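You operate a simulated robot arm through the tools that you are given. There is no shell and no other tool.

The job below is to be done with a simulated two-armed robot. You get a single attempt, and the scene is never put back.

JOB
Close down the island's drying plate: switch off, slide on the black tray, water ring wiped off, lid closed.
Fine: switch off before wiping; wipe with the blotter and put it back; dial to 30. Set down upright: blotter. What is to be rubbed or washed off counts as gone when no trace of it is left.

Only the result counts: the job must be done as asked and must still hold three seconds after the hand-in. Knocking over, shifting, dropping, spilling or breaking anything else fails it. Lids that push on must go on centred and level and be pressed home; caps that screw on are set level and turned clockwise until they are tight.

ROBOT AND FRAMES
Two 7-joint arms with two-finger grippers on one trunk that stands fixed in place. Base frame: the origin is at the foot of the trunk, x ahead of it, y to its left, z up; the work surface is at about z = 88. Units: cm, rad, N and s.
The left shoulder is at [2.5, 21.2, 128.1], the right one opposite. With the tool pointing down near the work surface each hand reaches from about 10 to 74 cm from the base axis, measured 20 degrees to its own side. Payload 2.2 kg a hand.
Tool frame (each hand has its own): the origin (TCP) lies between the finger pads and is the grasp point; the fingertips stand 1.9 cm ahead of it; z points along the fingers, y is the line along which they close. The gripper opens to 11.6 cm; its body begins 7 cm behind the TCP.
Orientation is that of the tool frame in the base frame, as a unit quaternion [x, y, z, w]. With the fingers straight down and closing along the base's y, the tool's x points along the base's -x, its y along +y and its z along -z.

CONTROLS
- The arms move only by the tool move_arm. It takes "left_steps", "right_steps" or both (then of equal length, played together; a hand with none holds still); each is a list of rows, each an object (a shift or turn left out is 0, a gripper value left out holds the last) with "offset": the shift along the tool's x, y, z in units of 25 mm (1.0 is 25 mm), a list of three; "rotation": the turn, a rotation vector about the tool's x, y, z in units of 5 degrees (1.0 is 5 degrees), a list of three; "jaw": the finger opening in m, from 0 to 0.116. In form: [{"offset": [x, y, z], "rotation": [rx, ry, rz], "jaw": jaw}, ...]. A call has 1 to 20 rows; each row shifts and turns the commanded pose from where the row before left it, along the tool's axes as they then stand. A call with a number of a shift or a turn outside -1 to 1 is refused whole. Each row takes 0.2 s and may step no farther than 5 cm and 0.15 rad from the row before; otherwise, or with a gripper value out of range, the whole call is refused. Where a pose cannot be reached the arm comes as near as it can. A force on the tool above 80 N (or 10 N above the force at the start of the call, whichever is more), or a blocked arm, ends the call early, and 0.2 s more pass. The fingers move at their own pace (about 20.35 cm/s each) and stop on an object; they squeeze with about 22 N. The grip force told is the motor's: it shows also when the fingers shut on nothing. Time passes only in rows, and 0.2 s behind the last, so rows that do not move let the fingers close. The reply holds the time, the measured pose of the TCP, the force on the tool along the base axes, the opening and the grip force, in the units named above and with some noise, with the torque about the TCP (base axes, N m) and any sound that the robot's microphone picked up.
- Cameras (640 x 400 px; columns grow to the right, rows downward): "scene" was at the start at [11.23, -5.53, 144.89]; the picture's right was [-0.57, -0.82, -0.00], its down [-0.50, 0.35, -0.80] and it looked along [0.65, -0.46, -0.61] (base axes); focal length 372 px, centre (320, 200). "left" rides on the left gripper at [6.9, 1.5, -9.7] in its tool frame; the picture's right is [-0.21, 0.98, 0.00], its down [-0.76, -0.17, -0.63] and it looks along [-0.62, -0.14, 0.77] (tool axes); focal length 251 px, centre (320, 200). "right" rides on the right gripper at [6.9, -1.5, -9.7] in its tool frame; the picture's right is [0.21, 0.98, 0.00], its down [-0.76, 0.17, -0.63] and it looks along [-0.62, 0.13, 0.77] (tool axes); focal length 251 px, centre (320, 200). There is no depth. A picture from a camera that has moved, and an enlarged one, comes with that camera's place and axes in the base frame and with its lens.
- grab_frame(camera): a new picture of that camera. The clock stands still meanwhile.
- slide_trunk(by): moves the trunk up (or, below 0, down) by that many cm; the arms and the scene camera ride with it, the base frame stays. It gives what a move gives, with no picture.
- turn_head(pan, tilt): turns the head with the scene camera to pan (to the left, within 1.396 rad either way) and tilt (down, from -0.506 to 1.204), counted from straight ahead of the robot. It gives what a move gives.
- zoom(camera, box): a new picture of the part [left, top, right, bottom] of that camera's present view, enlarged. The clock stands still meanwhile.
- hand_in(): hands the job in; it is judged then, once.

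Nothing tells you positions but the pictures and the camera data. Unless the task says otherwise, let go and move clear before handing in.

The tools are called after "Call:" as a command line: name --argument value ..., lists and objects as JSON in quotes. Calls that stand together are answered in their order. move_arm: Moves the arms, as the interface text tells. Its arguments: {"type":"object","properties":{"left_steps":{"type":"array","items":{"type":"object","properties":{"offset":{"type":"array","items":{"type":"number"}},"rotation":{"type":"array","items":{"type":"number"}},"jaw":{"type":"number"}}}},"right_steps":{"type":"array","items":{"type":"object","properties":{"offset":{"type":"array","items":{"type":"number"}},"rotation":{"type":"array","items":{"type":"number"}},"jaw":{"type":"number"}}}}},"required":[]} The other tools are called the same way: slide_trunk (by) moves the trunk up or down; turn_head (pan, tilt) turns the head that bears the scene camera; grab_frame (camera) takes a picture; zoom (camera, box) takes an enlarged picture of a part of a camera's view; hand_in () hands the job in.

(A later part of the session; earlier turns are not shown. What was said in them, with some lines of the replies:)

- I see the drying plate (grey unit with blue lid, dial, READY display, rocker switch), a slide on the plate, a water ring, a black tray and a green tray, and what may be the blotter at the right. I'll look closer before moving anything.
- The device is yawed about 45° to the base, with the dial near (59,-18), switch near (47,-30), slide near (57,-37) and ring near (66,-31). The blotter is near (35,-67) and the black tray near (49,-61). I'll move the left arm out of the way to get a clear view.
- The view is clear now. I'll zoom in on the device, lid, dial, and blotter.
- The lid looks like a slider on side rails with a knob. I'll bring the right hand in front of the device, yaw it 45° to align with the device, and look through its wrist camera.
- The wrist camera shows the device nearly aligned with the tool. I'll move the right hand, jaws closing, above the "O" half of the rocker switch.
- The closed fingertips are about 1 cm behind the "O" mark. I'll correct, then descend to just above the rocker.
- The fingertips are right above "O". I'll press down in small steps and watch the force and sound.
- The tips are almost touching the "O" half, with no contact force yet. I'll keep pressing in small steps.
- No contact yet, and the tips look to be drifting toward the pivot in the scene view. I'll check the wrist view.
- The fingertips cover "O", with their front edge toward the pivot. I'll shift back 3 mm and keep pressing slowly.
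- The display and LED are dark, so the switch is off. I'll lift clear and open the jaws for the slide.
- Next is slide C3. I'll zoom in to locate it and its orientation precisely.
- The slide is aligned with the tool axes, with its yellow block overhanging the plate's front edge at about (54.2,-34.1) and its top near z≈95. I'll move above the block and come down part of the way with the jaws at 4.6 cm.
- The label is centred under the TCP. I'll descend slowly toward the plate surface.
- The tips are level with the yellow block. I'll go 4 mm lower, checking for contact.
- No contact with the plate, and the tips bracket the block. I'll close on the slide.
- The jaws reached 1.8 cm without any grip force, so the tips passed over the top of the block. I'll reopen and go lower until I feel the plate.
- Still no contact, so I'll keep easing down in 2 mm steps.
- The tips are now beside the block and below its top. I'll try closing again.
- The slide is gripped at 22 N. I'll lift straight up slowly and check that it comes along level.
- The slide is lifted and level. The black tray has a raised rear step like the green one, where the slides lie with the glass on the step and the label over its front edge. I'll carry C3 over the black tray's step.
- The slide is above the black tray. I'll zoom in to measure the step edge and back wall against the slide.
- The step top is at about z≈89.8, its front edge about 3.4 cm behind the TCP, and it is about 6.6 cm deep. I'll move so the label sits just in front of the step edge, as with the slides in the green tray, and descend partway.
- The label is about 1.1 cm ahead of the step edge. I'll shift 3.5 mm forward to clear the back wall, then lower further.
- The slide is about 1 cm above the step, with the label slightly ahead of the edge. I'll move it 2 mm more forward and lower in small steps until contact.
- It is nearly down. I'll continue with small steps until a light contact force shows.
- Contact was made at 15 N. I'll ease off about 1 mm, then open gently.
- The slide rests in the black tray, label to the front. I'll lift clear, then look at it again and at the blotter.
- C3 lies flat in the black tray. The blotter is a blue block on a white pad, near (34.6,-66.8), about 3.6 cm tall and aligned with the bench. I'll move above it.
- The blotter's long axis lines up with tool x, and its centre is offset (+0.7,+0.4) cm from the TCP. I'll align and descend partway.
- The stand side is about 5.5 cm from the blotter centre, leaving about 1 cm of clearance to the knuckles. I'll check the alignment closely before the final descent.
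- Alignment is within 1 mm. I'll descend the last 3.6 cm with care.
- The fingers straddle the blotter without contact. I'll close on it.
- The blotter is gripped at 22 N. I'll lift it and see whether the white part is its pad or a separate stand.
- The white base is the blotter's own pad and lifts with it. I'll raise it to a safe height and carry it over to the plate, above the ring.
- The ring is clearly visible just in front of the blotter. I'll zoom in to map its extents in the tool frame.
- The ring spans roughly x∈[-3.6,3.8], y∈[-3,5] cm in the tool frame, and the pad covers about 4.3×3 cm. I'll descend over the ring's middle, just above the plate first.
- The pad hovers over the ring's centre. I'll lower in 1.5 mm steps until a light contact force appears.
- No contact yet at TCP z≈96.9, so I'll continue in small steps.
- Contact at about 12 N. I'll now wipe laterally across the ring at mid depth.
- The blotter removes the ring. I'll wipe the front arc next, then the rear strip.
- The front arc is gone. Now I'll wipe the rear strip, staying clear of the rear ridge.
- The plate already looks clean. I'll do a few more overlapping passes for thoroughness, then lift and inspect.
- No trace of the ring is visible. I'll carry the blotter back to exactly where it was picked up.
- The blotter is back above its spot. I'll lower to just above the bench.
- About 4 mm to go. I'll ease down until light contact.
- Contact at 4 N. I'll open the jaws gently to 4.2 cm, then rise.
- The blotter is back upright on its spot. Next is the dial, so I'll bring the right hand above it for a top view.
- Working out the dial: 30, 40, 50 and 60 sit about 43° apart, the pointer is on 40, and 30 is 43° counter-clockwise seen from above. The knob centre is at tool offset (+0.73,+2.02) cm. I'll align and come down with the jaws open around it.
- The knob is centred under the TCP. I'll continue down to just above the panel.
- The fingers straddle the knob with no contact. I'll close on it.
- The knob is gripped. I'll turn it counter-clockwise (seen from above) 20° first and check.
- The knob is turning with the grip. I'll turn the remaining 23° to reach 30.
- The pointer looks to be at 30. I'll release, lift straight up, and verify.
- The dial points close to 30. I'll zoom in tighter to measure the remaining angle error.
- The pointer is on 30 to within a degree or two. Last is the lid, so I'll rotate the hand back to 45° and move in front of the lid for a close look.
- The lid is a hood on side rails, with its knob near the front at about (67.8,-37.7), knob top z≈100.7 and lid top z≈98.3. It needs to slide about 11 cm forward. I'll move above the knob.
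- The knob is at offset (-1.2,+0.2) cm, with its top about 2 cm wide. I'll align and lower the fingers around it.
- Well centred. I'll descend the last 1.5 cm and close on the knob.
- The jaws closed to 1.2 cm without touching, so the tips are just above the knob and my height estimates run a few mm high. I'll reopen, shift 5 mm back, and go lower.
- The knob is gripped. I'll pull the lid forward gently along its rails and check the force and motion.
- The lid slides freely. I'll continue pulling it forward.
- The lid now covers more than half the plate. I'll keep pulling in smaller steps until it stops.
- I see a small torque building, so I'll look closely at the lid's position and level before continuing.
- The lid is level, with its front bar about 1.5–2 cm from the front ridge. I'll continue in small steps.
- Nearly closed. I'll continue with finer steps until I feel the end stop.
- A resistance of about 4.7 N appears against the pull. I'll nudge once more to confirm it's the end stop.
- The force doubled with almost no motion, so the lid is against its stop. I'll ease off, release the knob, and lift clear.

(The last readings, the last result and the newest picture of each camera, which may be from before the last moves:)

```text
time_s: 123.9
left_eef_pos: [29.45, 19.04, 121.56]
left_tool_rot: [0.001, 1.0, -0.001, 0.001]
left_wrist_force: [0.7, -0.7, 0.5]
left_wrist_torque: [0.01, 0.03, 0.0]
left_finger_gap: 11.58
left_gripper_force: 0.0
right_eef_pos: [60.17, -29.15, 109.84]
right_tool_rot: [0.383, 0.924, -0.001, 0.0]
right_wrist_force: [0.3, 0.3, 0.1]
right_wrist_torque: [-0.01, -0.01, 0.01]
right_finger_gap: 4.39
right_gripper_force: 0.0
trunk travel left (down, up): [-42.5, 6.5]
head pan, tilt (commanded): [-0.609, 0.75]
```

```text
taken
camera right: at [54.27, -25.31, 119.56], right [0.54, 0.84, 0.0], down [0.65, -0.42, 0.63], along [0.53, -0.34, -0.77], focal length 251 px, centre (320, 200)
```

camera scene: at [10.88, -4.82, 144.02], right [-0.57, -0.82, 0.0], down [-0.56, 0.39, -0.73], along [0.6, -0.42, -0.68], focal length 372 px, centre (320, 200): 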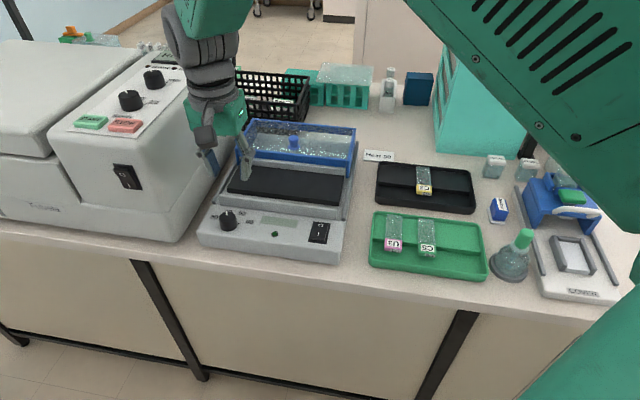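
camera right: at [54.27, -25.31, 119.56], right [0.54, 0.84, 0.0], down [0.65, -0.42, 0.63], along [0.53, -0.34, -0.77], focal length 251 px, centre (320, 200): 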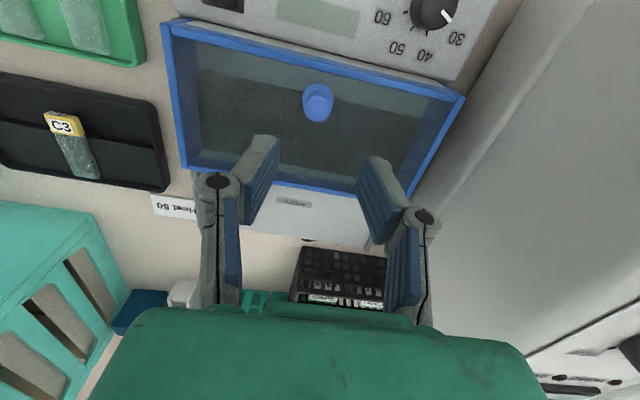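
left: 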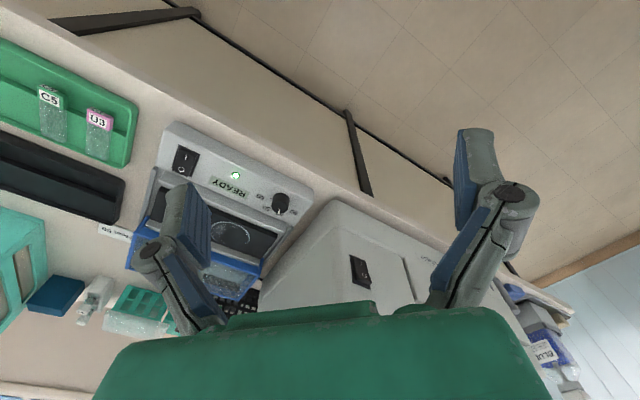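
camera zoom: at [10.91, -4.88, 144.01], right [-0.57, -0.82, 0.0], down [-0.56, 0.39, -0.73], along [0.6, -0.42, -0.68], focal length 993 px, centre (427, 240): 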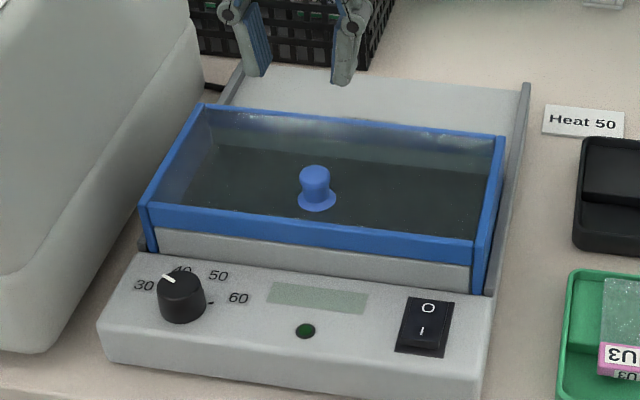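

The lid is closed. I'll retract the right arm well clear and take a final overall look.

Call:
move_arm --right_steps '[{"offset": [0, 0, -0.9]}, {"offset": [0, 0, -0.9]}, {"offset": [0, 0, -0.9]}, {"offset": [0.5, -0.5, -0.6]}, {"offset": [0.8, -0.8, 0]}, {"offset": [0.8, -0.8, 0]}, {"offset": [0.8, -0.8, 0]}, {"offset": [0.8, -0.8, 0]}, {"offset": [0.8, -0.8, 0]}, {}]'

Call:
grab_frame --camera "scene"

Call:
zoom --camera "scene" --box '[190, 110, 370, 260]'

Call:
zoom --camera "scene" --box '[360, 140, 560, 290]'

Call:
grab_frame --camera "right"

```text
time_s: 126.1
left_eef_pos: [29.44, 19.21, 121.6]
left_tool_rot: [0.0, 1.0, -0.001, 0.001]
left_wrist_force: [0.3, 1.0, 0.2]
left_wrist_torque: [0.0, 0.0, 0.01]
left_finger_gap: 11.59
left_gripper_force: 0.1
right_eef_pos: [44.21, -29.12, 118.15]
right_tool_rot: [0.383, 0.924, -0.001, 0.001]
right_wrist_force: [-0.5, 0.9, -0.6]
right_wrist_torque: [0.02, 0.02, 0.03]
right_finger_gap: 4.38
right_gripper_force: 0.1
trunk travel left (down, up): [-42.5, 6.5]
head pan, tilt (commanded): [-0.609, 0.75]
```

```text
taken
camera scene: at [10.81, -4.87, 144.02], right [-0.57, -0.82, 0.0], down [-0.56, 0.39, -0.73], along [0.6, -0.42, -0.68], focal length 372 px, centre (320, 200)
```

scene: 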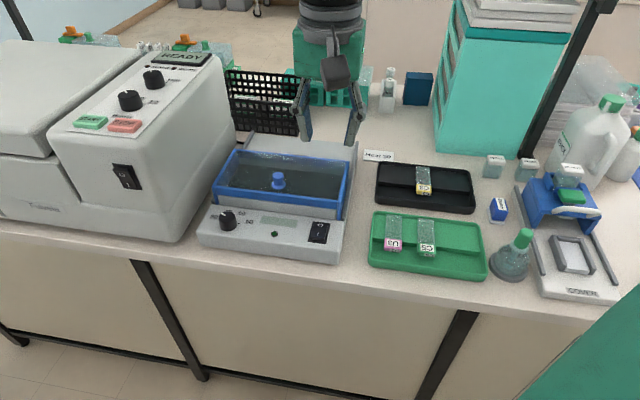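

```text
2.67 times, centred on (280, 185) of scene
camera zoom: at [10.81, -4.87, 144.02], right [-0.57, -0.82, 0.0], down [-0.56, 0.39, -0.73], along [0.6, -0.42, -0.68], focal length 993 px, centre (427, 240)
```

zoom: 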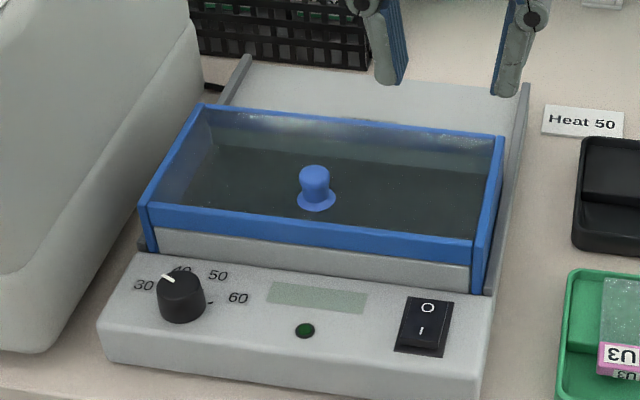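

```text
2.67 times, centred on (460, 215) of scene
camera zoom: at [10.81, -4.87, 144.02], right [-0.57, -0.82, 0.0], down [-0.56, 0.39, -0.73], along [0.6, -0.42, -0.68], focal length 993 px, centre (-53, 160)
```

zoom: 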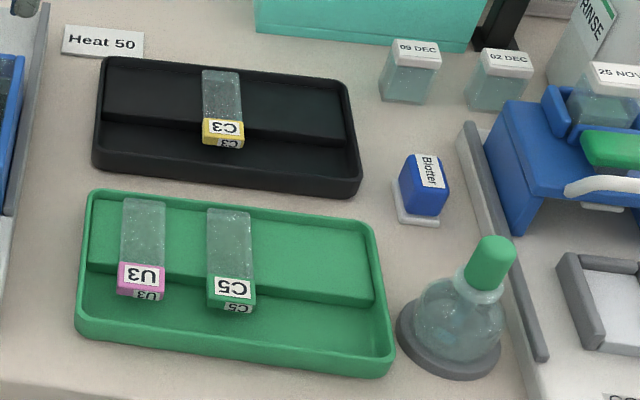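

```text
taken
camera right: at [38.19, -25.3, 127.93], right [0.54, 0.84, 0.0], down [0.65, -0.42, 0.63], along [0.53, -0.34, -0.77], focal length 251 px, centre (320, 200)
```

right: 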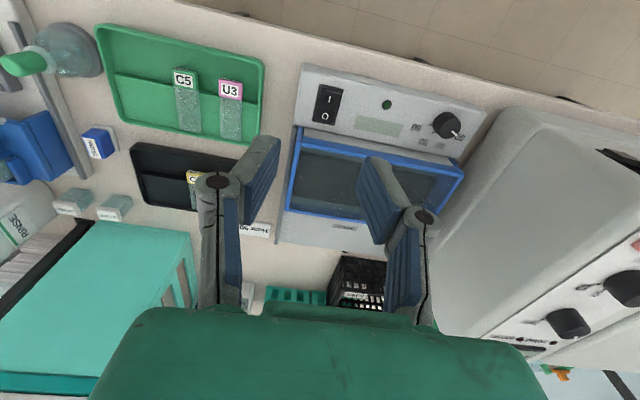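

Everything looks in place. I'll make one last check of the dial from this different angle.

Call:
zoom --camera "right" --box '[400, 95, 480, 155]'

Call:
zoom --camera "scene" --box '[200, 195, 260, 240]'

Call:
zoom --camera "scene" --box '[205, 140, 355, 225]'

```text
6.67 times, centred on (440, 125) of right
camera zoom: at [38.19, -25.3, 127.93], right [0.54, 0.84, 0.0], down [0.65, -0.42, 0.63], along [0.53, -0.34, -0.77], focal length 1676 px, centre (-480, 700)
```

zoom: 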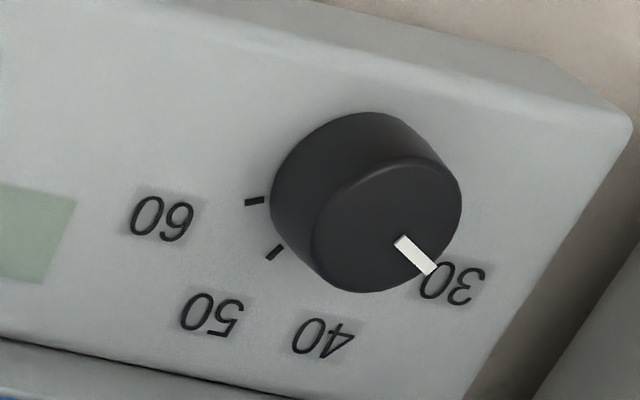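

```text
8.89 times, centred on (230, 218) of scene
camera zoom: at [10.81, -4.87, 144.02], right [-0.57, -0.82, 0.0], down [-0.56, 0.39, -0.73], along [0.6, -0.42, -0.68], focal length 3310 px, centre (1120, 44)
```

zoom: 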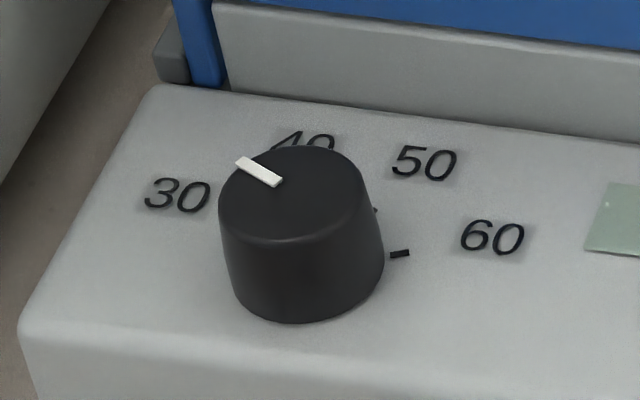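

```text
4.27 times, centred on (280, 182) of scene
camera zoom: at [10.81, -4.87, 144.02], right [-0.57, -0.82, 0.0], down [-0.56, 0.39, -0.73], along [0.6, -0.42, -0.68], focal length 1589 px, centre (491, 275)
```

zoom: 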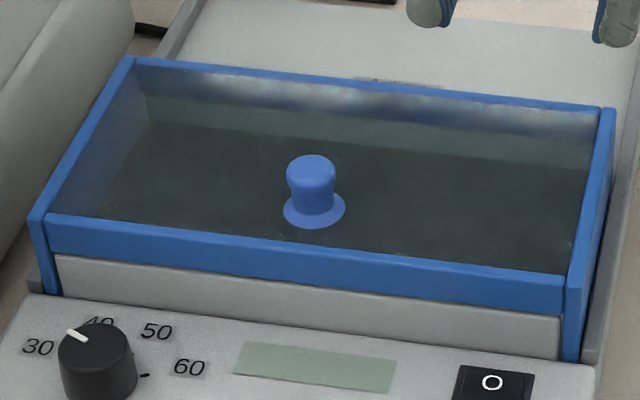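

The pointer works out at about 64° from rear, matching the 30 mark at about 65°. The switch is off, C3 is in the black tray, the ring is gone, the blotter is back upright, the lid is closed, and both hands are clear, so I'm handing in.

Call:
hand_in

```text
The job is handed in.
```

The drying plate is closed down and I've handed the job in; I haven't seen a verdict on it.

- **Switch:** turned off before any wiping; the display and light went dark.
- **Slide:** C3 lies flat in the black tray, label to the front, like the slides in the green tray.
- **Water ring:** wiped off with the blotter in overlapping passes. The close views before I closed the lid showed no trace.
- **Blotter:** set back upright where it was picked up.
- **Dial:** turned from 40 to 30. It measured within about a degree or two of the mark.
- **Lid:** pulled forward until it hit its stop, then released. It was still closed and level in the last pictures.

I released everything and moved the right hand clear; the left was already out of the way. The final pictures show nothing else knocked or moved.
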